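You operate a simulated robot arm through the tools that you are given. There is no shell and no other tool.

Carry out the task below with a simulated robot arm. There is one attempt and no reset: what you move stays moved.

## Task
Scoop rice from the china jar into the measuring cup to 100 ML, then tip it into the mixing bowl.
Fine: Use the orange scoop. Rest the blue jar lid on the worktop by the lamp; it goes back on the jar, scoop and cup back where they stood. Spill no more than 8 ml. Drop, topple, chip or break nothing, tools too; pinch, knock, crush or weigh down nobody. Set down upright: scoop, measuring cup.

Only the result counts: the job must be done as asked and must still hold three seconds after the hand-in. Knocking over, shifting, dropping, spilling or breaking anything else fails it. Lids that push on must go on centred and level and be pressed home; caps that screw on are set level and turned clockwise until they are tight.

## Robot
A 7-joint arm with a two-finger gripper, fixed in place. Base frame: the origin is at the foot of the arm, x ahead of it, y to its left, z up; the work surface is at about z = 0.914. Units: m, degrees, N and s.
With the tool pointing down near the work surface it reaches from about 0.32 to 0.76 m from the base axis. Its first joint turns from -166.0 to 166.0 degrees. Payload 1.71 kg.
Tool frame: the origin (TCP) lies between the finger pads and is the grasp point; the fingertips stand 0.02 m ahead of it; z points along the fingers, y is the line along which they close. The gripper opens to 0.096 m. The gripper's body begins 0.113 m behind the TCP.
Orientation is that of the tool frame in the base frame, as a unit quaternion [x, y, z, w]. With the fingers straight down and closing along the base's y, the tool's x points along the base's -x, its y along +y and its z along -z.

## Interface
- The arm moves only by the tool send_rows. Its argument "series" is a list of rows, each a list of 7 numbers: the shift along the tool's x, y, z in units of 50 mm (1.0 is 50 mm), then the turn, a rotation vector about the tool's x, y, z in units of 4 degrees (1.0 is 4 degrees), then the finger opening in m, from 0 to 0.096. In form: [[x, y, z, rx, ry, rz, hand], ...]. A call has 1 to 20 rows; each row shifts and turns the commanded pose from where the row before left it, along the tool's axes as they then stand. A call with a number of a shift or a turn outside -1 to 1 is refused whole. A row lasts 0.2 s, in which the tool goes at most 0.05 m and 8.6 degrees; a call with a longer step from one row to the next is refused whole, and so is a gripper value outside its range. A pose out of reach is approached as far as the arm can. The call stops where the force on the tool passes 40 N (or 10 N more than at its start, if that is more) or the arm is blocked; 0.2 s more then pass. The fingers move at their own pace (about 0.153 m/s each) and stop on an object; they squeeze with about 28 N. The grip force told is the motor's: it shows also when the fingers shut on nothing. Time passes only in rows, and 0.2 s behind the last, so rows that do not move let the fingers close. The reply holds the time, the measured pose of the TCP, the force on the tool along the base axes, the opening and the grip force, in the units named above and with some noise, with the torque about the TCP (base axes, N m) and any sound that the robot's microphone picked up.
- Cameras (640 x 400 px; columns grow to the right, rows downward): "scene" is fixed at [0.0516, 0.4996, 1.7391]; the picture's right is [-0.70, -0.71, 0.00], its down [-0.46, 0.46, -0.76] and it looks along [0.54, -0.53, -0.65] (base axes); focal length 334 px, centre (320, 200). "wrist" rides on the gripper at [0.066, 0.014, -0.145] in the tool frame; the picture's right is [-0.21, 0.98, 0.00], its down [-0.88, -0.18, -0.45] and it looks along [-0.44, -0.09, 0.90] (tool axes); focal length 275 px, centre (320, 200). There is no depth. A picture from a camera that has moved, and an enlarged one, comes with that camera's place and axes in the base frame and with its lens.
- capture(camera): a new picture of that camera. It takes no simulated time.
- move_column(by): slides the trunk up (or, below 0, down) by that many m; the arm rides with it, the base frame stays. It gives what a move gives, with no picture.
- zoom(camera, box): a new picture of the part [left, top, right, bottom] of that camera's present view, enlarged. It takes no simulated time.
- job_done(): hands the job in; it is judged then, once.

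Places have to be worked out from the pictures, the camera data and where the tool is seen. Open the gripper and draw the arm clear of the work before you hand the job in, unless the task says otherwise.

The tools are called after "Request:" by a JSON object that holds its "name" and its "arguments". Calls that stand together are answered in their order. send_rows: Moves the arm, as the interface text tells. Its arguments: {"type":"object","properties":{"series":{"type":"array","items":{"type":"array","items":{"type":"number"}}}},"required":["series"]} The other tools are called the same way: move_column (by) slides the trunk up or down; capture (camera) takes a picture; zoom (camera, box) takes an enlarged picture of a part of a camera's view; job_done () hands the job in.

At the start:

```text
t: 0.0
tcp_pos: [0.4474, -0.0483, 1.3821]
tcp_rot: [0.0, 1.0, 0.0, -0.001]
contact_force: [0.2, 0.3, -0.5]
ft_torque: [-0.02, 0.01, 0.02]
width: 0.0958
grip_force: 0.1
trunk travel left (down, up): [-0.275, 0.111]
```

scene: 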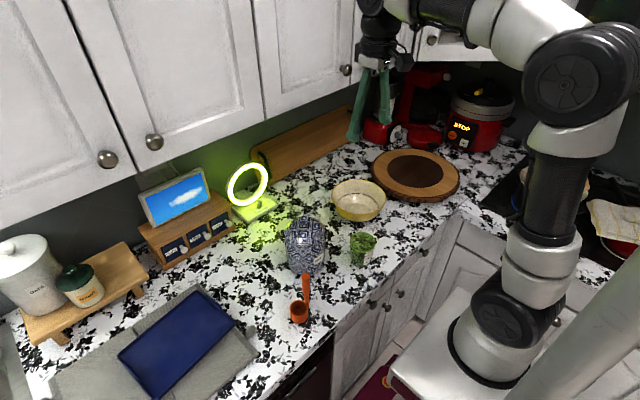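
wrist: 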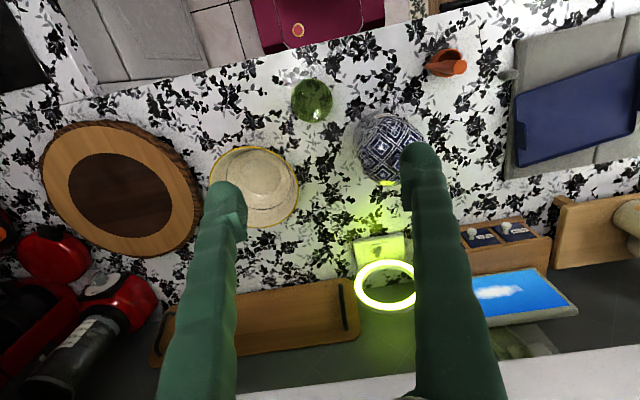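

I start by looking closely at the jar, scoop, cup and bowl before anything moves.

Request:
{"name": "zoom", "arguments": {"camera": "scene", "box": [220, 160, 420, 340]}}

Request:
{"name": "zoom", "arguments": {"camera": "scene", "box": [270, 200, 350, 330]}}

Request:
{"name": "zoom", "arguments": {"camera": "wrist", "box": [280, 30, 520, 200]}}

Request:
{"name": "zoom", "arguments": {"camera": "scene", "box": [330, 210, 400, 280]}}

```text
2.22 times, centred on (320, 250) of scene
camera zoom: at [0.0516, 0.4996, 1.7391], right [-0.7, -0.71, 0.0], down [-0.46, 0.46, -0.76], along [0.54, -0.53, -0.65], focal length 742 px, centre (320, 89)
```

zoom: 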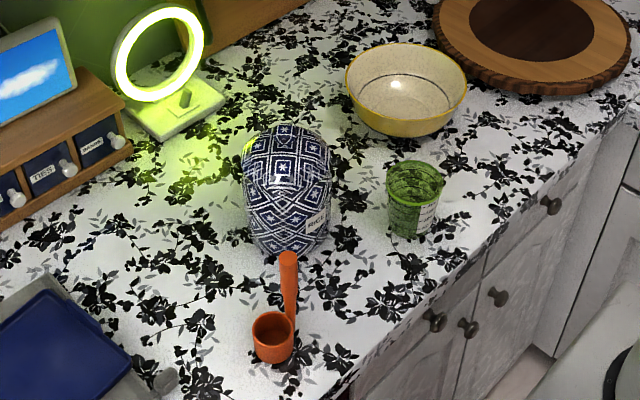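

```text
3.08 times, centred on (310, 265) of scene
camera zoom: at [0.0516, 0.4996, 1.7391], right [-0.7, -0.71, 0.0], down [-0.46, 0.46, -0.76], along [0.54, -0.53, -0.65], focal length 1027 px, centre (351, 0)
```

zoom: 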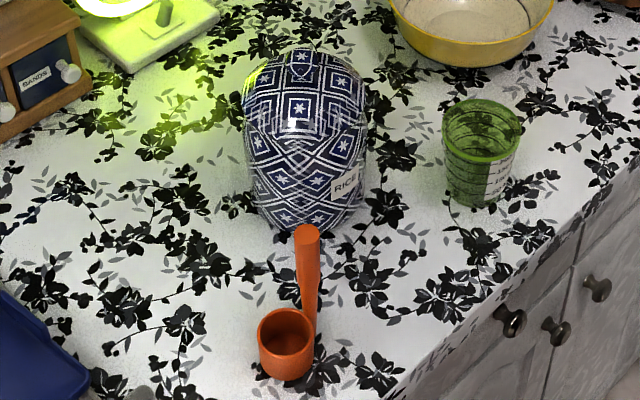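

```text
2.35 times, centred on (400, 115) of wrist
camera zoom: at [0.3816, -0.034, 1.5275], right [0.21, 0.98, 0.0], down [0.88, -0.18, 0.44], along [0.43, -0.09, -0.9], focal length 648 px, centre (132, 400)
```

zoom: 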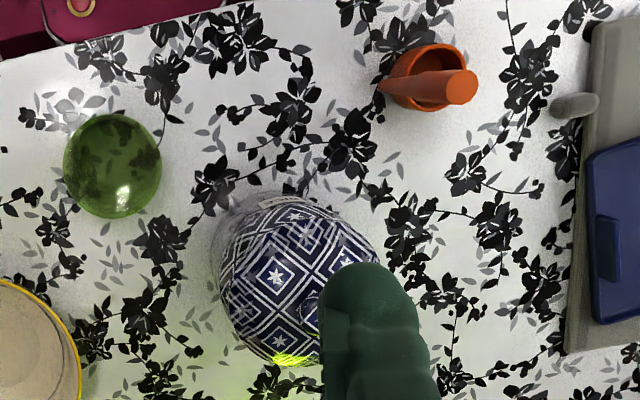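

```text
5.71 times, centred on (365, 245) of scene
camera zoom: at [0.0516, 0.4996, 1.7391], right [-0.7, -0.71, 0.0], down [-0.46, 0.46, -0.76], along [0.54, -0.53, -0.65], focal length 1908 px, centre (63, -57)
```

zoom: 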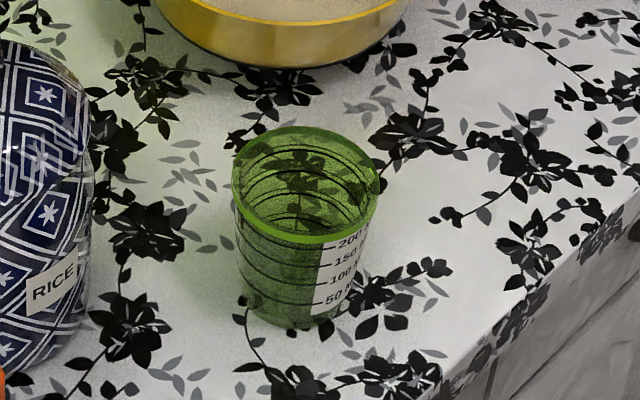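

The scoop stands at about (0.42, 0.21) with its handle upright, and the cup at about (0.435, -0.052). I look at the surroundings for anything else that could be in the way, such as animals or fragile things.

Request:
{"name": "zoom", "arguments": {"camera": "scene", "box": [0, 220, 260, 400]}}

Request:
{"name": "zoom", "arguments": {"camera": "scene", "box": [130, 150, 350, 290]}}

Request:
{"name": "zoom", "arguments": {"camera": "wrist", "box": [420, 20, 640, 160]}}

Request:
{"name": "zoom", "arguments": {"camera": "scene", "box": [340, 50, 640, 260]}}

```text
2.22 times, centred on (130, 310) of scene
camera zoom: at [0.0516, 0.4996, 1.7391], right [-0.7, -0.71, 0.0], down [-0.46, 0.46, -0.76], along [0.54, -0.53, -0.65], focal length 742 px, centre (742, -44)
```

zoom: 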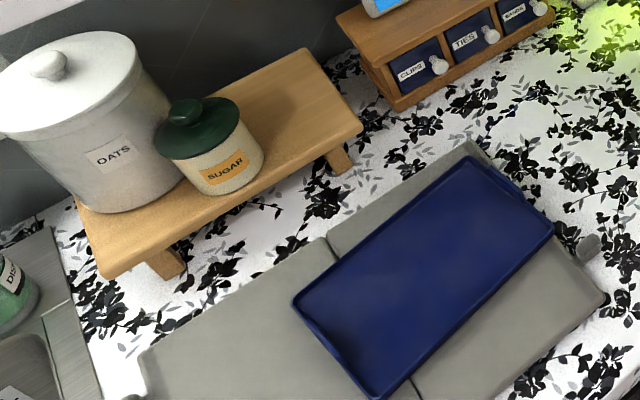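

```text
2.86 times, centred on (240, 220) of scene
camera zoom: at [0.0516, 0.4996, 1.7391], right [-0.7, -0.71, 0.0], down [-0.46, 0.46, -0.76], along [0.54, -0.53, -0.65], focal length 954 px, centre (549, 143)
```

zoom: 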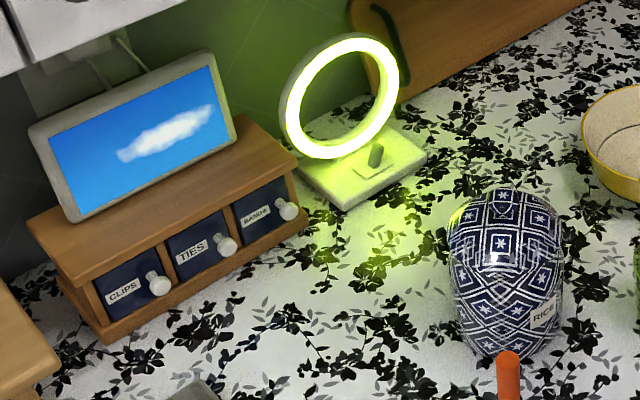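

```text
2.86 times, centred on (530, 90) of wrist
camera zoom: at [0.3816, -0.034, 1.5275], right [0.21, 0.98, 0.0], down [0.88, -0.18, 0.44], along [0.43, -0.09, -0.9], focal length 786 px, centre (-280, 514)
```

zoom: 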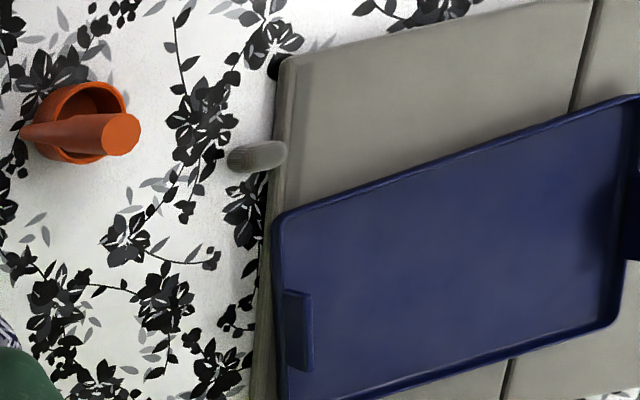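

```text
1.90 times, centred on (490, 155) of scene
camera zoom: at [0.0516, 0.4996, 1.7391], right [-0.7, -0.71, 0.0], down [-0.46, 0.46, -0.76], along [0.54, -0.53, -0.65], focal length 636 px, centre (-4, 286)
```

zoom: 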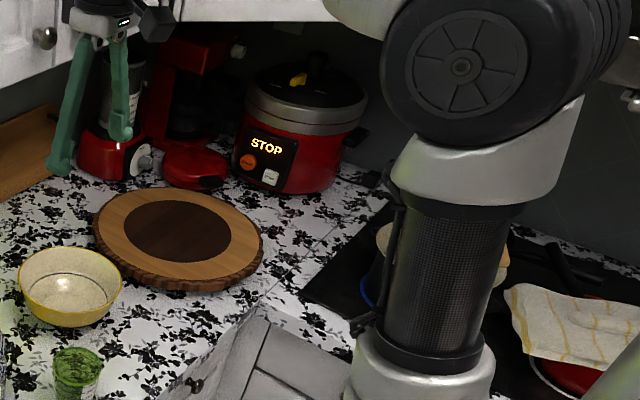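

The jar stands near (0.55, 0.07) with its top near z≈1.1, the bowl is around (0.61, -0.24), and the lamp base front edge is at x≈0.825. I move the hand over toward the jar at a safe height so the wrist camera can see the lid close up.

Request:
{"name": "send_rows", "arguments": {"series": [[0, 0.59, 0.65, 0, 0, 0, 0.096], [0, 0.59, 0.65, 0, 0, 0, 0.096], [0, 0.59, 0.65, 0, 0, 0, 0.096], [0, 0.59, 0.65, 0, 0, 0, 0.096], [0.5, 0, 0, 0, 0, 0, 0.096]]}}

Request:
{"name": "capture", "arguments": {"camera": "wrist"}}

Request:
{"name": "capture", "arguments": {"camera": "scene"}}

```text
t: 1.2
tcp_pos: [0.4, 0.0699, 1.2593]
tcp_rot: [0.002, 1.0, 0.001, 0.008]
contact_force: [-1.6, -0.2, 0.6]
ft_torque: [0.0, -0.07, 0.01]
width: 0.096
grip_force: 0.1
trunk travel left (down, up): [-0.275, 0.111]
```

```text
taken
camera wrist: at [0.3314, 0.0829, 1.4035], right [0.21, 0.98, 0.0], down [0.87, -0.19, 0.46], along [0.45, -0.09, -0.89], focal length 275 px, centre (320, 200)
```

wrist: 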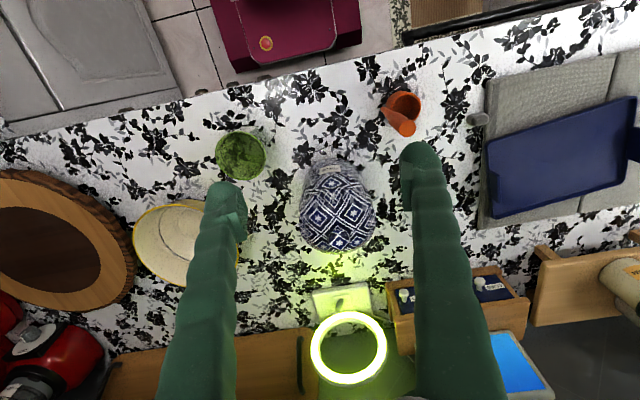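

```text
taken
```

scene: 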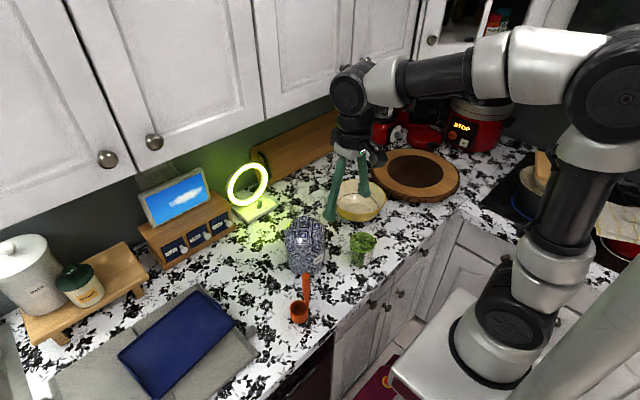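

The jar is now close to the centre of the wrist view; I enlarge it to find the lid's edge and shape.

Request:
{"name": "zoom", "arguments": {"camera": "wrist", "box": [270, 140, 410, 270]}}

Request:
{"name": "zoom", "arguments": {"camera": "scene", "box": [275, 205, 335, 280]}}

Request:
{"name": "zoom", "arguments": {"camera": "wrist", "box": [370, 80, 440, 150]}}

Request:
{"name": "zoom", "arguments": {"camera": "wrist", "box": [200, 120, 280, 190]}}

```text
3.08 times, centred on (340, 205) of wrist
camera zoom: at [0.3314, 0.0829, 1.4035], right [0.21, 0.98, 0.0], down [0.87, -0.19, 0.46], along [0.45, -0.09, -0.89], focal length 847 px, centre (258, 185)
```

zoom: 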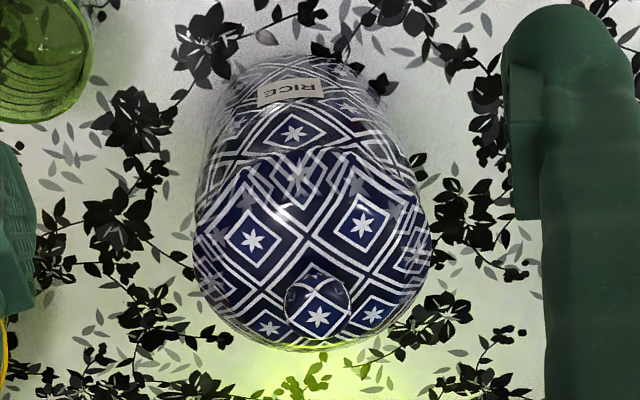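

```text
5.33 times, centred on (305, 242) of scene
camera zoom: at [0.0516, 0.4996, 1.7391], right [-0.7, -0.71, 0.0], down [-0.46, 0.46, -0.76], along [0.54, -0.53, -0.65], focal length 1781 px, centre (400, -27)
```

zoom: 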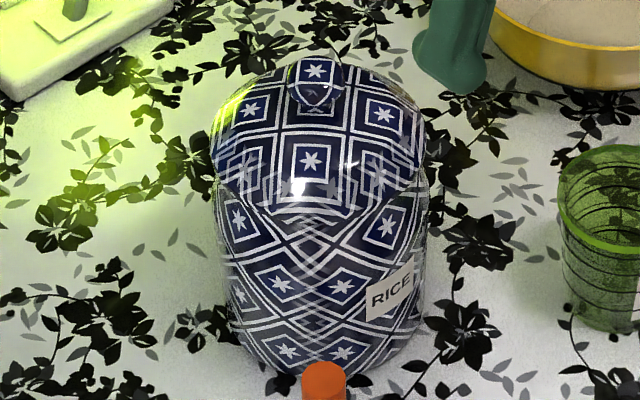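

```text
5.71 times, centred on (405, 115) of wrist
camera zoom: at [0.3314, 0.0829, 1.4035], right [0.21, 0.98, 0.0], down [0.87, -0.19, 0.46], along [0.45, -0.09, -0.89], focal length 1573 px, centre (-166, 686)
```

zoom: 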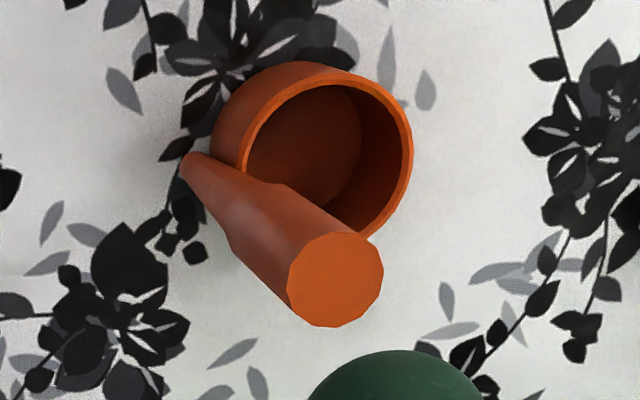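

```text
5.71 times, centred on (240, 155) of wrist
camera zoom: at [0.3314, 0.0829, 1.4035], right [0.21, 0.98, 0.0], down [0.87, -0.19, 0.46], along [0.45, -0.09, -0.89], focal length 1573 px, centre (777, 457)
```

zoom: 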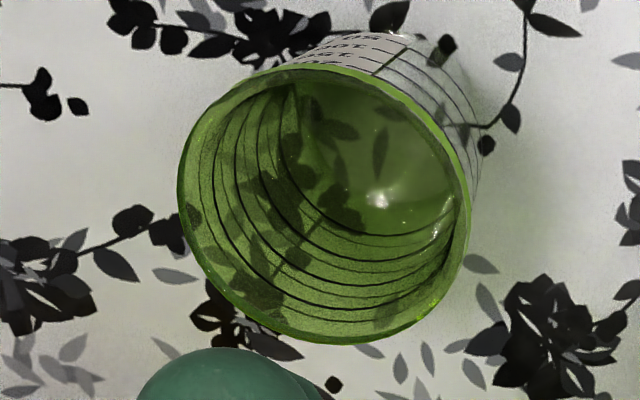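

The lid is a dome with a small ball knob; triangulating from both views puts the knob centre near (0.554, 0.065, 1.092). I pitch the hand 44° in place, well clear of everything, to see the jar from the side and test the wrist's reach.

Request:
{"name": "send_rows", "arguments": {"series": [[0, 0, 0, 0, -1, 0, 0.096], [0, 0, 0, 0, -1, 0, 0.096], [0, 0, 0, 0, -1, 0, 0.096], [0, 0, 0, 0, -1, 0, 0.096], [0, 0, 0, 0, -1, 0, 0.096], [0, 0, 0, 0, -1, 0, 0.096], [0, 0, 0, 0, -1, 0, 0.096], [0, 0, 0, 0, -1, 0, 0.096], [0, 0, 0, 0, -1, 0, 0.096], [0, 0, 0, 0, -1, 0, 0.096], [0, 0, 0, 0, -1, 0, 0.096]]}}

Request:
{"name": "capture", "arguments": {"camera": "wrist"}}

Request:
{"name": "capture", "arguments": {"camera": "scene"}}

```text
t: 3.6
tcp_pos: [0.4034, 0.0713, 1.2573]
tcp_rot: [0.001, 0.924, 0.0, 0.382]
contact_force: [0.7, -0.6, -0.3]
ft_torque: [0.01, 0.02, 0.0]
width: 0.0959
grip_force: 0.0
trunk travel left (down, up): [-0.275, 0.111]
```

```text
taken
camera wrist: at [0.2539, 0.0844, 1.3144], right [0.15, 0.98, 0.15], down [0.31, -0.19, 0.93], along [0.94, -0.09, -0.33], focal length 275 px, centre (320, 200)
```

wrist: 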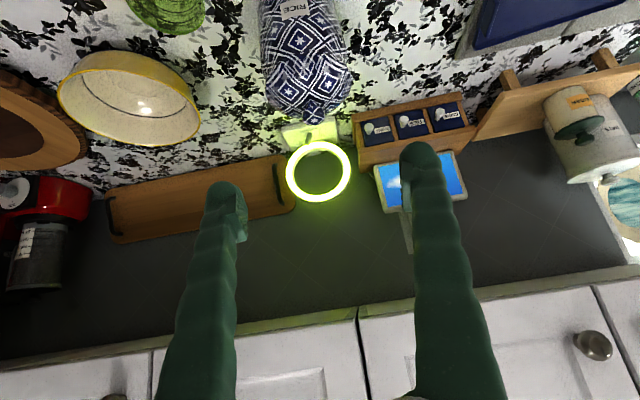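

```text
taken
```

scene: 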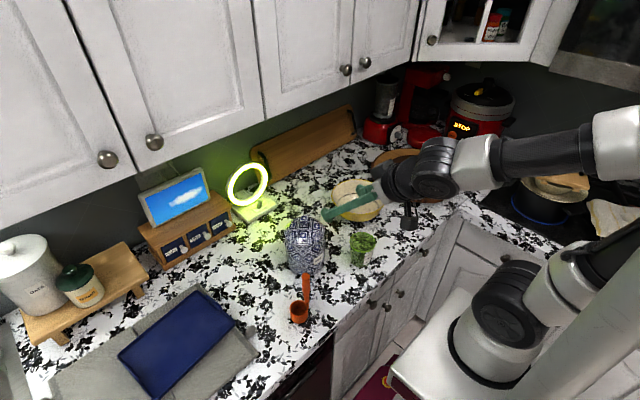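

The arm managed the 45° pitch at x=0.40. I lower the hand straight down about 0.12 m, still 0.1 m short of the jar, to look at the lid edge nearly side-on.

Request:
{"name": "send_rows", "arguments": {"series": [[0.565, 0, 0.567, 0, 0, 0, 0.096], [0.565, 0, 0.567, 0, 0, 0, 0.096], [0.565, 0, 0.567, 0, 0, 0, 0.096]]}}

Request:
{"name": "zoom", "arguments": {"camera": "wrist", "box": [180, 0, 480, 200]}}

Request:
{"name": "zoom", "arguments": {"camera": "wrist", "box": [240, 0, 400, 110]}}

```text
t: 4.2
tcp_pos: [0.3956, 0.1238, 1.2213]
tcp_rot: [-0.04, 0.914, 0.054, 0.401]
contact_force: [-0.5, -0.5, 0.6]
ft_torque: [0.02, -0.01, 0.05]
width: 0.0961
grip_force: 0.2
out of reach, approached as far as the arm can: row 2
trunk travel left (down, up): [-0.275, 0.111]
stopped in row 2: the arm was blocked; the commanded pose is now the measured one
```

```text
2.00 times, centred on (330, 100) of wrist
camera zoom: at [0.2443, 0.1154, 1.2721], right [0.03, 0.98, 0.22], down [0.29, -0.21, 0.93], along [0.96, 0.04, -0.29], focal length 551 px, centre (300, 400)
```

zoom: 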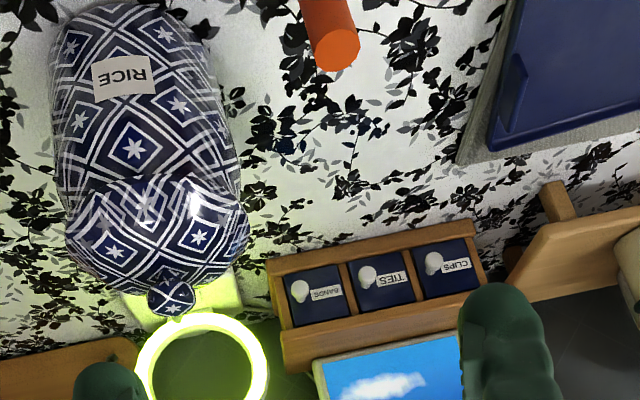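

```text
3.64 times, centred on (320, 55) of wrist
camera zoom: at [0.2443, 0.1154, 1.2721], right [0.03, 0.98, 0.22], down [0.29, -0.21, 0.93], along [0.96, 0.04, -0.29], focal length 1001 px, centre (320, 727)
```

zoom: 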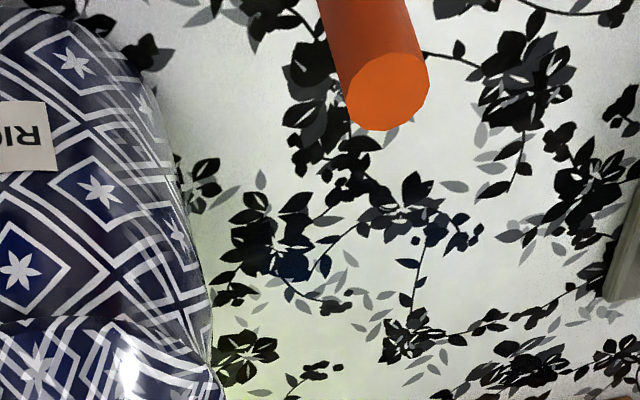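

The low, pitched pose is near the reach limit, but the view shows the lid: rim near z≈1.05, radius ≈0.058, ball knob about 0.03 wide centred near (0.554, 0.065, 1.094). I turn the hand back to straight down before going to the knob.

Request:
{"name": "send_rows", "arguments": {"series": [[0, 0, -0.4, 0.133, 0.984, 0.098, 0.096], [0, 0, -0.4, 0.133, 0.984, 0.098, 0.096], [0, 0, 0, 0.133, 0.984, 0.098, 0.096], [0, 0, 0, 0.133, 0.984, 0.098, 0.096], [0, 0, 0, 0.133, 0.984, 0.098, 0.096], [0, 0, 0, 0.133, 0.984, 0.098, 0.096], [0, 0, 0, 0.133, 0.984, 0.098, 0.096], [0, 0, 0, 0.133, 0.984, 0.098, 0.096], [0, 0, 0, 0.133, 0.984, 0.098, 0.096], [0, 0, 0, 0.133, 0.984, 0.098, 0.096], [0, 0, 0, 0.133, 0.984, 0.098, 0.096], [0, 0, 0, 0.133, 0.984, 0.098, 0.096]]}}

```text
t: 6.8
tcp_pos: [0.3598, 0.1126, 1.2344]
tcp_rot: [0.003, 1.0, -0.012, -0.018]
contact_force: [0.3, 0.3, 1.1]
ft_torque: [-0.01, 0.05, -0.02]
width: 0.0959
grip_force: 0.1
trunk travel left (down, up): [-0.275, 0.111]
```

The hand is nearly vertical; I correct the small residual tilt and move over the knob at z≈1.23.

Request:
{"name": "send_rows", "arguments": {"series": [[0, 0, 0, -0.34, -0.52, -0.09, 0.096], [-0.776, -0.19, 0, 0, 0, 0, 0.096], [-0.776, -0.19, 0, 0, 0, 0, 0.096], [-0.776, -0.19, 0, 0, 0, 0, 0.096], [-0.776, -0.19, 0, 0, 0, 0, 0.096], [-0.776, -0.19, 0, 0, 0, 0, 0.096], [0, 0, 0, 0, 0, 0, 0.096]]}}

Request:
{"name": "capture", "arguments": {"camera": "wrist"}}

Request:
{"name": "zoom", "arguments": {"camera": "scene", "box": [260, 150, 380, 280]}}

```text
t: 8.4
tcp_pos: [0.5521, 0.0655, 1.2375]
tcp_rot: [-0.001, 1.0, 0.001, 0.002]
contact_force: [-0.2, 0.4, 0.0]
ft_torque: [0.0, -0.02, -0.03]
width: 0.096
grip_force: 0.0
trunk travel left (down, up): [-0.275, 0.111]
```

```text
taken
camera wrist: at [0.4852, 0.0777, 1.3825], right [0.2, 0.98, 0.0], down [0.87, -0.18, 0.45], along [0.44, -0.09, -0.89], focal length 275 px, centre (320, 200)
```

wrist: 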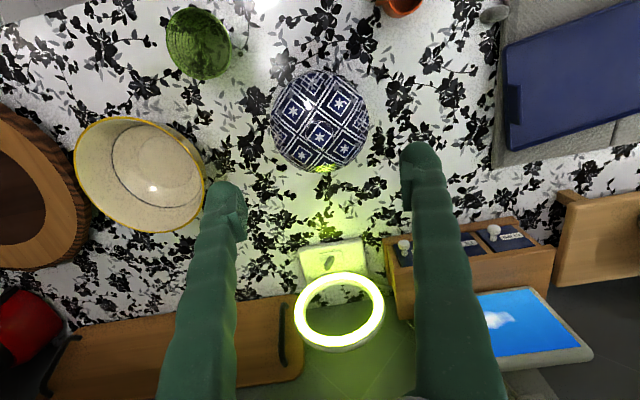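

```text
3.08 times, centred on (320, 215) of scene
camera zoom: at [0.0516, 0.4996, 1.7391], right [-0.7, -0.71, 0.0], down [-0.46, 0.46, -0.76], along [0.54, -0.53, -0.65], focal length 1027 px, centre (320, 154)
```

zoom: 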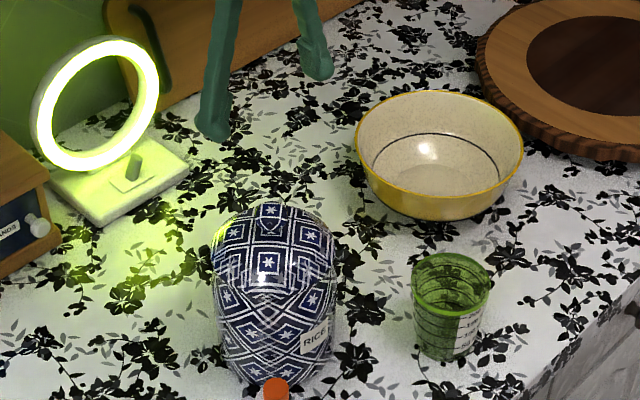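

I enlarge the wrist view of the lid from here to refine the knob centre.

Request:
{"name": "zoom", "arguments": {"camera": "wrist", "box": [260, 60, 380, 180]}}

Request:
{"name": "zoom", "arguments": {"camera": "scene", "box": [280, 200, 330, 240]}}

```text
3.33 times, centred on (320, 120) of wrist
camera zoom: at [0.4852, 0.0777, 1.3825], right [0.2, 0.98, 0.0], down [0.87, -0.18, 0.45], along [0.44, -0.09, -0.89], focal length 918 px, centre (320, 467)
```

zoom: 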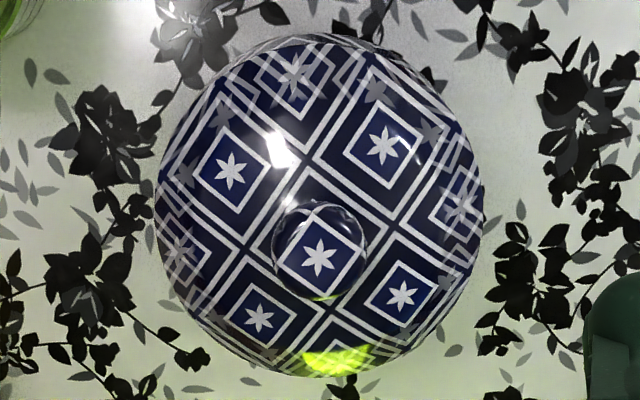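

```text
10.00 times, centred on (305, 220) of scene
camera zoom: at [0.0516, 0.4996, 1.7391], right [-0.7, -0.71, 0.0], down [-0.46, 0.46, -0.76], along [0.54, -0.53, -0.65], focal length 3339 px, centre (470, 0)
```

zoom: 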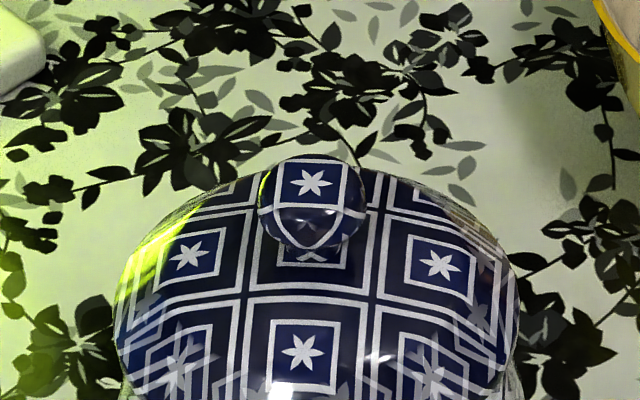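

The knob (≈30 mm wide) is centred at about (0.554, 0.065, 1.095). I descend so the TCP is at z≈1.104, with fingertips just above the dome, then look before closing.

Request:
{"name": "send_rows", "arguments": {"series": [[-0.04, 0, 0.8, 0, 0, 0, 0.096], [0, 0, 0.8, 0, 0, 0, 0.096], [0, 0, 0.6, 0, 0, 0, 0.096], [0, 0, 0.3, 0, 0, 0, 0.096], [0, 0, 0.17, 0, 0, 0, 0.096], [0, 0, 0, 0, 0, 0, 0.096]]}}

Request:
{"name": "zoom", "arguments": {"camera": "scene", "box": [260, 180, 360, 250]}}

Request:
{"name": "capture", "arguments": {"camera": "wrist"}}

```text
t: 9.8
tcp_pos: [0.5541, 0.0655, 1.1029]
tcp_rot: [-0.001, 1.0, 0.0, 0.002]
contact_force: [0.2, -0.3, -1.5]
ft_torque: [-0.02, 0.0, 0.01]
width: 0.0963
grip_force: 0.1
trunk travel left (down, up): [-0.275, 0.111]
```

```text
5.71 times, centred on (310, 215) of scene
camera zoom: at [0.0516, 0.4996, 1.7391], right [-0.7, -0.71, 0.0], down [-0.46, 0.46, -0.76], along [0.54, -0.53, -0.65], focal length 1908 px, centre (377, 114)
```

zoom: 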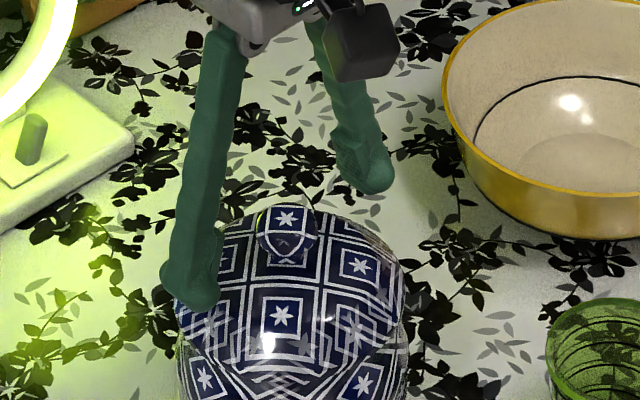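

```text
taken
camera wrist: at [0.4894, 0.0787, 1.2478], right [0.2, 0.98, 0.0], down [0.88, -0.18, 0.45], along [0.44, -0.09, -0.89], focal length 275 px, centre (320, 200)
```

wrist: 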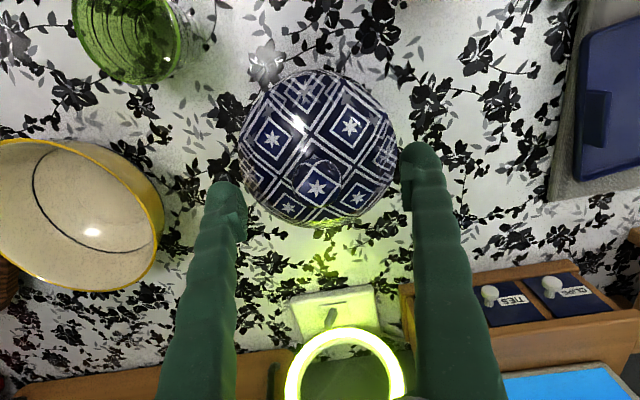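

The knob sits midway between the open fingers and the hand shows no contact. I close on the knob.

Request:
{"name": "send_rows", "arguments": {"series": [[0, 0, 0, 0, 0, 0, 0.04], [0, 0, 0, 0, 0, 0, 0.02], [0, 0, 0, 0, 0, 0, 0.02], [0, 0, 0, 0, 0, 0, 0.02]]}}

Request:
{"name": "zoom", "arguments": {"camera": "scene", "box": [260, 180, 360, 250]}}

```text
t: 10.8
tcp_pos: [0.5565, 0.0665, 1.1039]
tcp_rot: [0.0, 1.0, 0.0, 0.002]
contact_force: [1.4, -0.2, -0.6]
ft_torque: [0.03, -0.01, -0.01]
width: 0.0284
grip_force: 28.3
trunk travel left (down, up): [-0.275, 0.111]
```

```text
5.71 times, centred on (310, 215) of scene
camera zoom: at [0.0516, 0.4996, 1.7391], right [-0.7, -0.71, 0.0], down [-0.46, 0.46, -0.76], along [0.54, -0.53, -0.65], focal length 1908 px, centre (377, 114)
```

zoom: 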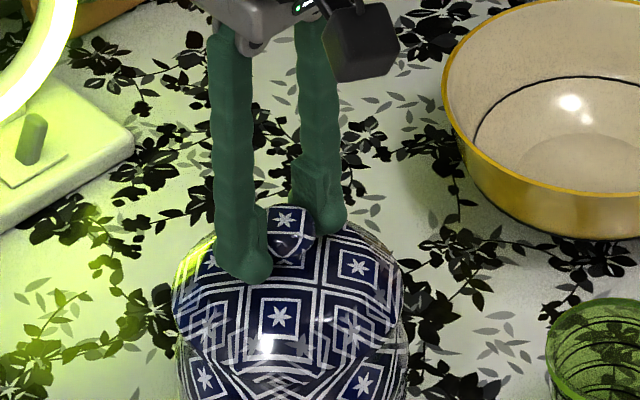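

The knob is held (28.4 mm, 28 N). I lift slowly and watch the force in case the lid sticks to the jar.

Request:
{"name": "send_rows", "arguments": {"series": [[0, 0, -0.1, 0, 0, 0, 0.02], [0, 0, -0.1, 0, 0, 0, 0.02], [0, 0, -0.2, 0, 0, 0, 0.02], [0, 0, -0.3, 0, 0, 0, 0.02], [0, 0, -0.3, 0, 0, 0, 0.02]]}}

Request:
{"name": "zoom", "arguments": {"camera": "scene", "box": [240, 160, 380, 290]}}

```text
t: 12.0
tcp_pos: [0.5552, 0.0648, 1.1526]
tcp_rot: [-0.001, 1.0, 0.001, 0.002]
contact_force: [-0.8, 0.5, -0.4]
ft_torque: [-0.04, 0.0, 0.01]
width: 0.0285
grip_force: 27.8
trunk travel left (down, up): [-0.275, 0.111]
```

```text
3.08 times, centred on (310, 225) of scene
camera zoom: at [0.0516, 0.4996, 1.7391], right [-0.7, -0.71, 0.0], down [-0.46, 0.46, -0.76], along [0.54, -0.53, -0.65], focal length 1027 px, centre (351, 123)
```

zoom: 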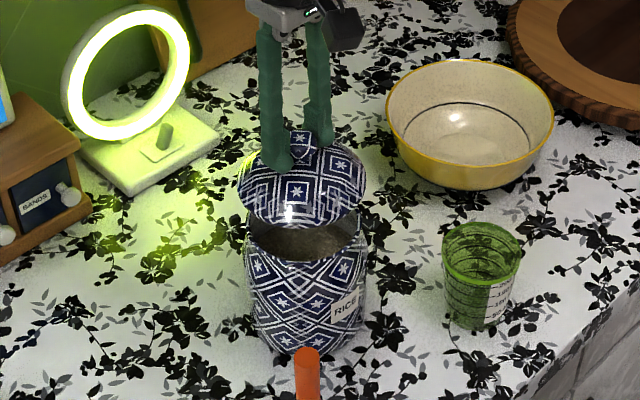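

The lid came off freely. The upper cabinet front is at about x≈0.69 with its underside near z≈1.34, so I carry the lid round the left (+y) side of the jar, lower it in front of the cabinet, and only then go under to the lamp.

Request:
{"name": "send_rows", "arguments": {"series": [[0, 0, -0.2, 0, 0, 0, 0.02], [0, 0, -0.2, 0, 0, 0, 0.02], [-0.15, 0.5, 0, 0, 0, 0, 0.02], [-0.15, 0.6, 0, 0, 0, 0, 0.02], [-0.15, 0.6, 0, 0, 0, 0, 0.02], [-0.15, 0.6, 0, 0, 0, 0, 0.02], [-0.15, 0.6, 0, 0, 0, 0, 0.02], [-0.15, 0.6, 0, 0, 0, 0, 0.02], [0, 0, 0.6, 0, 0, 0, 0.02], [0, 0, 0.6, 0, 0, 0, 0.02], [0, 0, 0.6, 0, 0, 0, 0.02], [0, 0, 0.6, 0, 0, 0, 0.02], [0, 0, 0.6, 0, 0, 0, 0.02], [0, 0, 0.4, 0, 0, 0, 0.02]]}}

Request:
{"name": "capture", "arguments": {"camera": "scene"}}

Request:
{"name": "capture", "arguments": {"camera": "wrist"}}

```text
t: 15.0
tcp_pos: [0.6011, 0.2422, 1.0028]
tcp_rot: [-0.001, 1.0, 0.0, 0.001]
contact_force: [-0.3, 0.0, -1.0]
ft_torque: [0.01, 0.01, -0.02]
width: 0.0283
grip_force: 27.9
trunk travel left (down, up): [-0.275, 0.111]
```

```text
taken
```

scene: 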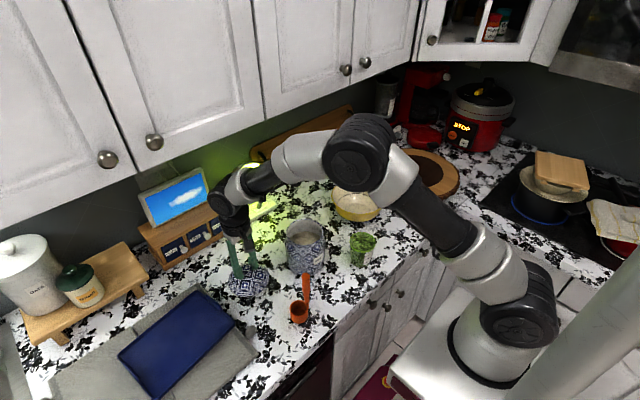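

```text
taken
camera wrist: at [0.5353, 0.254, 1.1483], right [0.2, 0.98, 0.0], down [0.88, -0.18, 0.45], along [0.44, -0.09, -0.89], focal length 275 px, centre (320, 200)
```

wrist: 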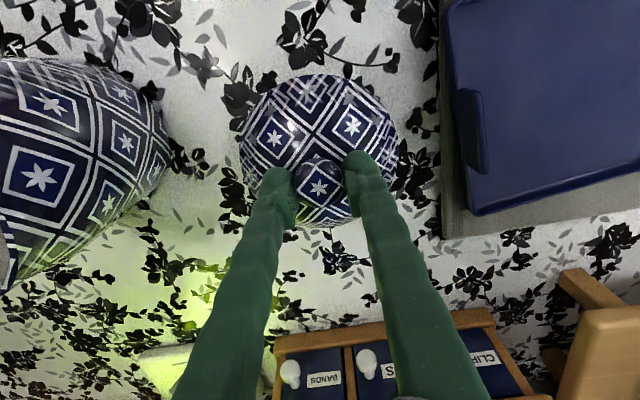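

The lid is held level at z≈1.0 with lid bottom just above the worktop height. I go forward to x≈0.70, then sideways to the spot in front of the lamp, staying low under the cabinet.

Request:
{"name": "send_rows", "arguments": {"series": [[-0.5, -0.2, 0, 0, 0, 0, 0.02], [-0.5, -0.2, 0, 0, 0, 0, 0.02], [-0.5, -0.2, 0, 0, 0, 0, 0.02], [-0.5, -0.2, 0, 0, 0, 0, 0.02], [-0.1, -0.6, 0, 0, 0, 0, 0.02], [-0.1, -0.6, 0, 0, 0, 0, 0.02], [-0.1, -0.6, 0, 0, 0, 0, 0.02], [-0.1, -0.6, 0, 0, 0, 0, 0.02], [-0.1, -0.5, 0, 0, 0, 0, 0.02], [0, 0, 0, 0, 0, 0, 0.02]]}}

Request:
{"name": "capture", "arguments": {"camera": "scene"}}

Request:
{"name": "capture", "arguments": {"camera": "wrist"}}

```text
t: 17.2
tcp_pos: [0.7106, 0.0561, 1.0208]
tcp_rot: [-0.002, 1.0, 0.0, 0.01]
contact_force: [-1.3, -0.6, -0.7]
ft_torque: [0.04, -0.13, 0.0]
width: 0.0283
grip_force: 27.9
trunk travel left (down, up): [-0.275, 0.111]
stopped in row 10: the arm was blocked; the commanded pose is now the measured one
```

```text
taken
```

scene: 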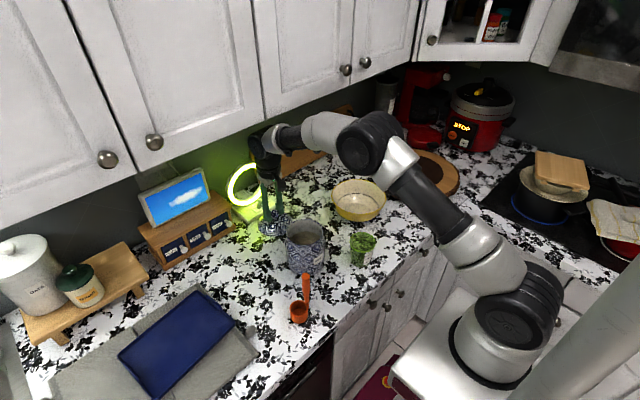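

```text
taken
camera wrist: at [0.6405, 0.069, 1.1633], right [0.2, 0.98, 0.01], down [0.87, -0.18, 0.46], along [0.45, -0.09, -0.89], focal length 275 px, centre (320, 200)
```

wrist: 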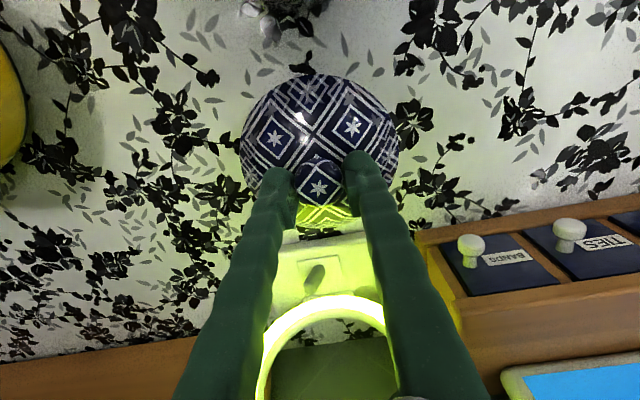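

The arm reports being blocked at (0.711, 0.056, 1.021), likely the wrist near the cabinet or lamp. I look closely before moving any further.

Request:
{"name": "zoom", "arguments": {"camera": "scene", "box": [200, 90, 360, 250]}}

Request:
{"name": "zoom", "arguments": {"camera": "scene", "box": [225, 100, 315, 180]}}

```text
2.50 times, centred on (280, 170) of scene
camera zoom: at [0.0516, 0.4996, 1.7391], right [-0.7, -0.71, 0.0], down [-0.46, 0.46, -0.76], along [0.54, -0.53, -0.65], focal length 835 px, centre (420, 275)
```

zoom: 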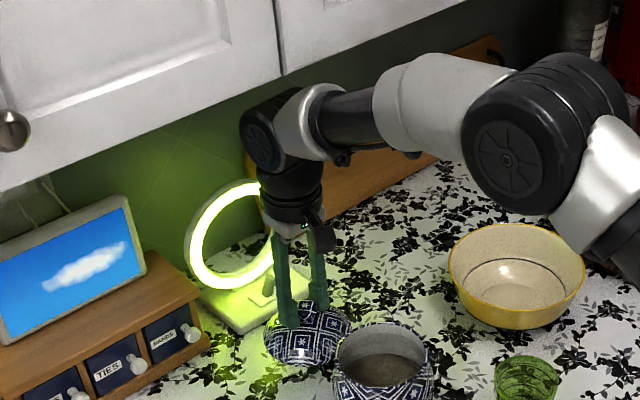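

```text
5.00 times, centred on (270, 140) of scene
camera zoom: at [0.0516, 0.4996, 1.7391], right [-0.7, -0.71, 0.0], down [-0.46, 0.46, -0.76], along [0.54, -0.53, -0.65], focal length 1669 px, centre (570, 500)
```

zoom: 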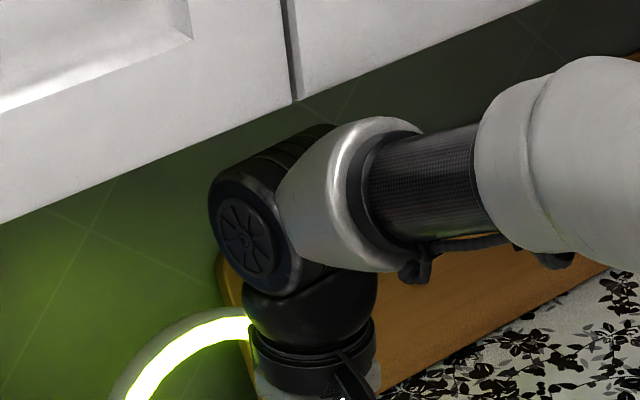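

The wrist sits just under the cabinet edge; here the lid at (0.71, 0.056) is already directly in front of the lamp base. I try lowering gently straight down from here.

Request:
{"name": "send_rows", "arguments": {"series": [[0, 0, 0.2, 0, 0, 0, 0.02], [0, 0, 0.2, 0, 0, 0, 0.02], [0, 0, 0, 0, 0, 0, 0.02]]}}

```text
t: 18.0
tcp_pos: [0.7127, 0.0566, 0.9954]
tcp_rot: [-0.002, 1.0, 0.001, 0.008]
contact_force: [-0.4, 0.0, -0.9]
ft_torque: [-0.02, -0.03, -0.02]
width: 0.0285
grip_force: 28.0
trunk travel left (down, up): [-0.275, 0.111]
```

That worked freely (z=0.995). I level the small tilt and keep lowering in 4 mm steps until the lid touches.

Request:
{"name": "send_rows", "arguments": {"series": [[0, 0, 0.05, 0.03, 0.23, 0.06, 0.02], [0, 0, 0.08, 0, 0, 0, 0.02], [0, 0, 0.08, 0, 0, 0, 0.02]]}}

Request:
{"name": "zoom", "arguments": {"camera": "scene", "box": [220, 180, 340, 260]}}

```text
t: 18.8
tcp_pos: [0.7135, 0.0564, 0.9841]
tcp_rot: [0.001, 1.0, -0.001, 0.001]
contact_force: [-1.3, -0.1, -1.0]
ft_torque: [-0.01, -0.01, -0.01]
width: 0.0283
grip_force: 28.3
trunk travel left (down, up): [-0.275, 0.111]
```

```text
5.00 times, centred on (280, 220) of scene
camera zoom: at [0.0516, 0.4996, 1.7391], right [-0.7, -0.71, 0.0], down [-0.46, 0.46, -0.76], along [0.54, -0.53, -0.65], focal length 1669 px, centre (520, 100)
```

zoom: 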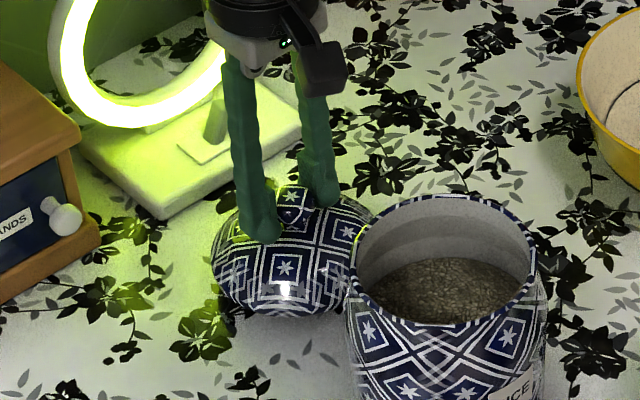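

Still free. I continue down in small steps.

Request:
{"name": "send_rows", "arguments": {"series": [[0, 0, 0.06, 0, 0, 0, 0.02], [0, 0, 0.06, 0, 0, 0, 0.02], [0, 0, 0.0, 0, 0, 0, 0.02]]}}

```text
t: 19.6
tcp_pos: [0.7132, 0.0557, 0.9792]
tcp_rot: [0.001, 1.0, 0.0, 0.001]
contact_force: [0.3, -0.2, -1.2]
ft_torque: [0.0, 0.0, 0.0]
width: 0.0285
grip_force: 28.1
trunk travel left (down, up): [-0.275, 0.111]
```

Request:
{"name": "send_rows", "arguments": {"series": [[0, 0, 0.06, 0, 0, 0, 0.02], [0, 0, 0.06, 0, 0, 0, 0.02], [0, 0, 0.0, 0, 0, 0, 0.02]]}}

Request:
{"name": "zoom", "arguments": {"camera": "scene", "box": [240, 200, 320, 250]}}

```text
t: 20.4
tcp_pos: [0.713, 0.0549, 0.9765]
tcp_rot: [0.001, 1.0, 0.0, 0.003]
contact_force: [-0.2, -0.8, 19.0]
ft_torque: [0.01, 0.4, 0.05]
width: 0.0281
grip_force: 27.9
trunk travel left (down, up): [-0.275, 0.111]
```

```text
8.00 times, centred on (280, 225) of scene
camera zoom: at [0.0516, 0.4996, 1.7391], right [-0.7, -0.71, 0.0], down [-0.46, 0.46, -0.76], along [0.54, -0.53, -0.65], focal length 2671 px, centre (640, 0)
```

zoom: 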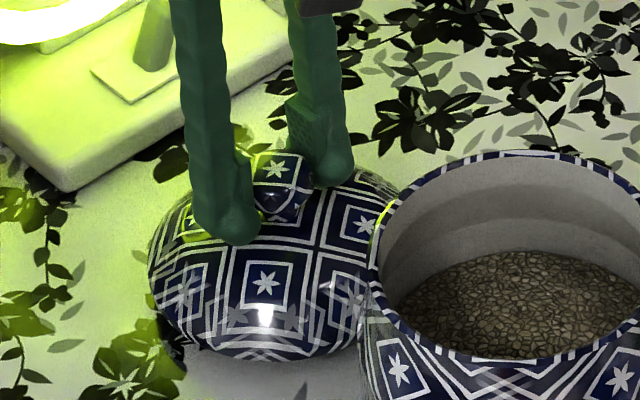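

The lid is on the worktop (19 N at z≈0.9765). I ease off the pressure and open the fingers.

Request:
{"name": "send_rows", "arguments": {"series": [[0, 0, -0.06, 0, 0, 0, 0.02], [0, 0, 0, 0, 0, 0, 0.02]]}}

```text
t: 21.0
tcp_pos: [0.713, 0.0557, 0.977]
tcp_rot: [0.001, 1.0, 0.0, 0.001]
contact_force: [2.7, -0.2, 9.1]
ft_torque: [0.0, -0.53, -0.06]
width: 0.0286
grip_force: 27.9
trunk travel left (down, up): [-0.275, 0.111]
```

Request:
{"name": "send_rows", "arguments": {"series": [[0, 0, -0.03, 0, 0, 0, 0.02], [0, 0, 0, 0, 0, 0, 0.045], [0, 0, 0, 0, 0, 0, 0.07], [0, 0, 0, 0, 0, 0, 0.07]]}}

Request:
{"name": "zoom", "arguments": {"camera": "scene", "box": [220, 180, 340, 260]}}

Request:
{"name": "capture", "arguments": {"camera": "wrist"}}

```text
t: 22.0
tcp_pos: [0.7127, 0.0553, 0.9779]
tcp_rot: [0.001, 1.0, 0.001, 0.001]
contact_force: [-1.1, -0.3, -0.3]
ft_torque: [0.01, 0.01, 0.01]
width: 0.0698
grip_force: 0.0
trunk travel left (down, up): [-0.275, 0.111]
```

```text
5.00 times, centred on (280, 220) of scene
camera zoom: at [0.0516, 0.4996, 1.7391], right [-0.7, -0.71, 0.0], down [-0.46, 0.46, -0.76], along [0.54, -0.53, -0.65], focal length 1669 px, centre (520, 100)
```

zoom: 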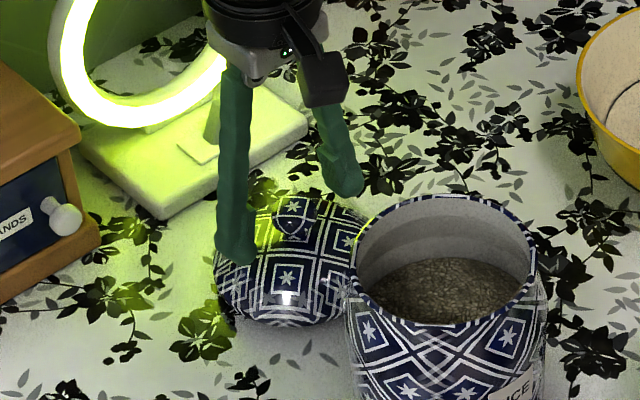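

```text
taken
camera wrist: at [0.6475, 0.0695, 1.123], right [0.21, 0.98, 0.0], down [0.88, -0.19, 0.45], along [0.44, -0.09, -0.9], focal length 275 px, centre (320, 200)
```

wrist: 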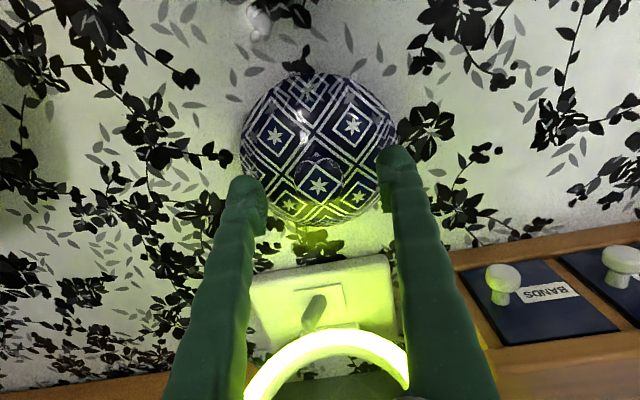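

The lid rests at (0.713, 0.055), upright in front of the lamp, and the fingers are free. I retreat the same way I came: up a little, sideways past the jar at low height, then back and up.

Request:
{"name": "send_rows", "arguments": {"series": [[0, 0, -0.4, 0, 0, 0, 0.07], [0, 0, -0.44, 0, 0, 0, 0.07], [0.05, 0.7, 0, 0, 0, 0, 0.07], [0.05, 0.75, 0, 0, 0, 0, 0.07], [0.05, 0.75, 0, 0, 0, 0, 0.07], [0.1, 0.75, 0, 0, 0, 0, 0.07], [0.7, 0.2, 0, 0, 0, 0, 0.07], [0.7, 0.2, 0, 0, 0, 0, 0.07], [0.7, 0.2, 0, 0, 0, 0, 0.07], [0, 0, -0.8, 0, 0, 0, 0.07], [0, 0, -0.8, 0, 0, 0, 0.07], [0, 0, -0.8, 0, 0, 0, 0.07], [0, 0, -0.8, 0, 0, 0, 0.07]]}}

Request:
{"name": "capture", "arguments": {"camera": "scene"}}

Request:
{"name": "capture", "arguments": {"camera": "wrist"}}

```text
t: 24.8
tcp_pos: [0.592, 0.233, 1.1802]
tcp_rot: [0.001, 1.0, 0.0, 0.001]
contact_force: [0.5, 0.4, 0.1]
ft_torque: [-0.02, -0.04, 0.01]
width: 0.0699
grip_force: 0.0
trunk travel left (down, up): [-0.275, 0.111]
```

```text
taken
```

scene: 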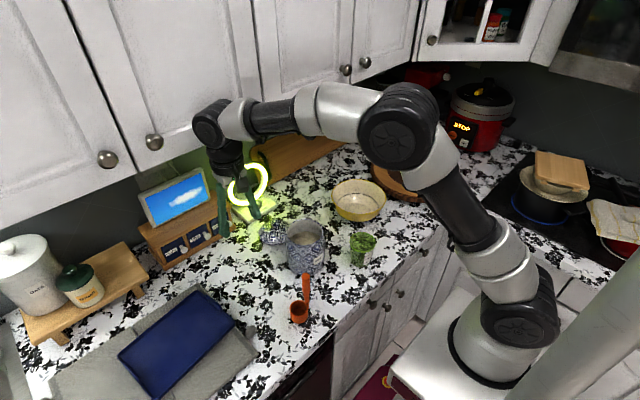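

```text
taken
camera wrist: at [0.527, 0.2458, 1.3257], right [0.21, 0.98, 0.0], down [0.88, -0.19, 0.45], along [0.44, -0.09, -0.89], focal length 275 px, centre (320, 200)
```

wrist: 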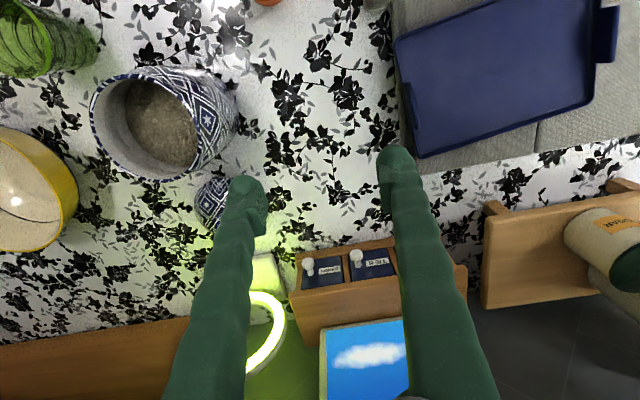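

The lid is safely down and the jar is open with rice visible inside. I move above the scoop for a close measurement of its handle and bowl.

Request:
{"name": "send_rows", "arguments": {"series": [[0, 0, -0.7, 0, 0, 0, 0.07], [0, 0, -0.7, 0, 0, 0, 0.07], [0.77, -0.17, 0, 0, 0, 0, 0.07], [0.77, -0.17, 0, 0, 0, 0, 0.07], [0.77, -0.17, 0, 0, 0, 0, 0.07], [0.77, -0.17, 0, 0, 0, 0, 0.07], [0.77, -0.17, 0, 0, 0, 0, 0.07], [0, 0, 0, 0, 0, 0, 0.07]]}}

Request:
{"name": "capture", "arguments": {"camera": "wrist"}}

Request:
{"name": "zoom", "arguments": {"camera": "wrist", "box": [280, 90, 380, 190]}}

Request:
{"name": "zoom", "arguments": {"camera": "scene", "box": [270, 255, 340, 335]}}

```text
t: 26.6
tcp_pos: [0.4022, 0.1901, 1.2474]
tcp_rot: [0.001, 1.0, 0.0, 0.001]
contact_force: [0.3, -0.3, -0.1]
ft_torque: [0.01, 0.0, 0.01]
width: 0.07
grip_force: 0.1
trunk travel left (down, up): [-0.275, 0.111]
```

```text
taken
camera wrist: at [0.3366, 0.204, 1.3927], right [0.21, 0.98, 0.0], down [0.88, -0.19, 0.45], along [0.44, -0.09, -0.9], focal length 275 px, centre (320, 200)
```

wrist: 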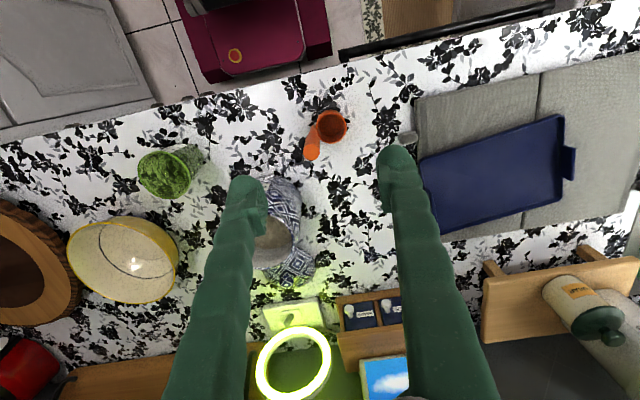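

```text
4.00 times, centred on (330, 140) of wrist
camera zoom: at [0.3366, 0.204, 1.3927], right [0.21, 0.98, 0.0], down [0.88, -0.19, 0.45], along [0.44, -0.09, -0.9], focal length 1101 px, centre (280, 440)
```

zoom: 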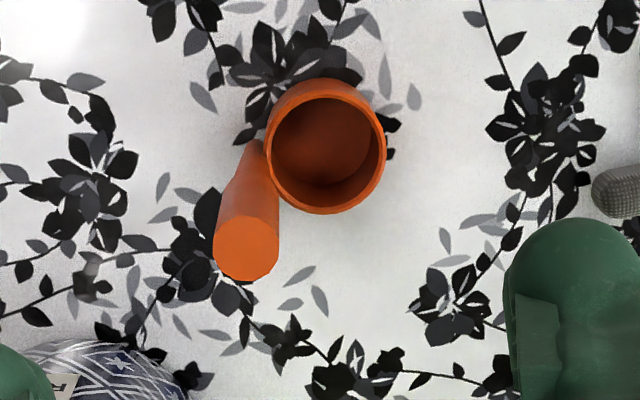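

```text
5.00 times, centred on (305, 295) of scene
camera zoom: at [0.0516, 0.4996, 1.7391], right [-0.7, -0.71, 0.0], down [-0.46, 0.46, -0.76], along [0.54, -0.53, -0.65], focal length 1669 px, centre (395, -275)
```

zoom: 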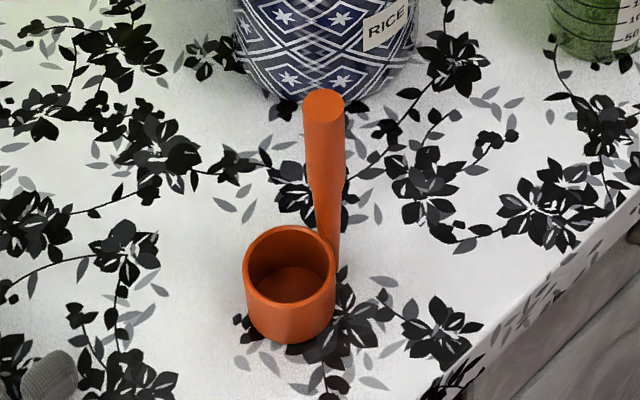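

The scoop: handle top at about (0.435, 0.173, 1.052), ~21 mm thick, bowl rim ~48 mm wide at z≈0.954 centred (0.431, 0.204). Before taking it, I test in free air beside the cup whether the arm can tip the hand toward +y (needed for pouring).

Request:
{"name": "send_rows", "arguments": {"series": [[-0.22, -0.867, 0.31, 0, 0, 0, 0.07], [-0.22, -0.867, 0.31, 0, 0, 0, 0.07], [-0.22, -0.867, 0.31, 0, 0, 0, 0.07], [0, 0, 0, 1, 0, 0, 0.07], [0, 0, 0, 1, 0, 0, 0.07], [0, 0, 0, 1, 0, 0, 0.07], [0, 0, 0, 1, 0, 0, 0.07], [0, 0, 0, 1, 0, 0, 0.07], [0, 0, 0, 1, 0, 0, 0.07], [0, 0, 0, 1, 0, 0, 0.07], [0, 0, 0, 1, 0, 0, 0.07], [0, 0, 0, 1, 0, 0, 0.07], [0, 0, 0, 1, 0, 0, 0.07], [0, 0, 0, 1, 0, 0, 0.07], [0, 0, 0, 1, 0, 0, 0.07], [0, 0, 0, 1, 0, 0, 0.07], [0, 0, 0, 1, 0, 0, 0.07], [0, 0, 0, 1, 0, 0, 0.07], [0, 0, 0, 1, 0, 0, 0.07], [0, 0, 0, 1, 0, 0, 0.07]]}}

Request:
{"name": "capture", "arguments": {"camera": "scene"}}

```text
t: 30.8
tcp_pos: [0.4354, 0.062, 1.2026]
tcp_rot: [0.001, 0.828, -0.56, 0.0]
contact_force: [0.0, 0.8, -0.3]
ft_torque: [-0.05, 0.0, 0.01]
width: 0.0698
grip_force: 0.1
trunk travel left (down, up): [-0.275, 0.111]
```

```text
taken
```

scene: 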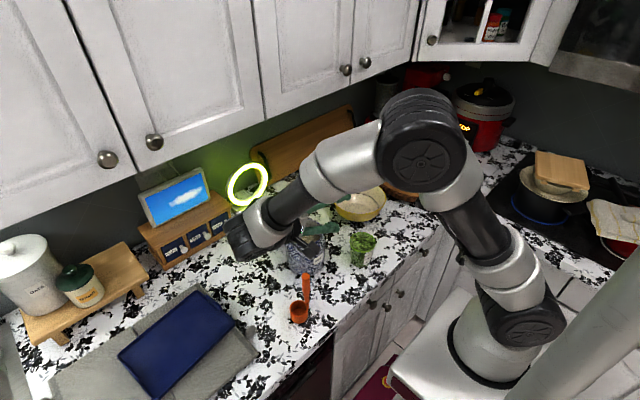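

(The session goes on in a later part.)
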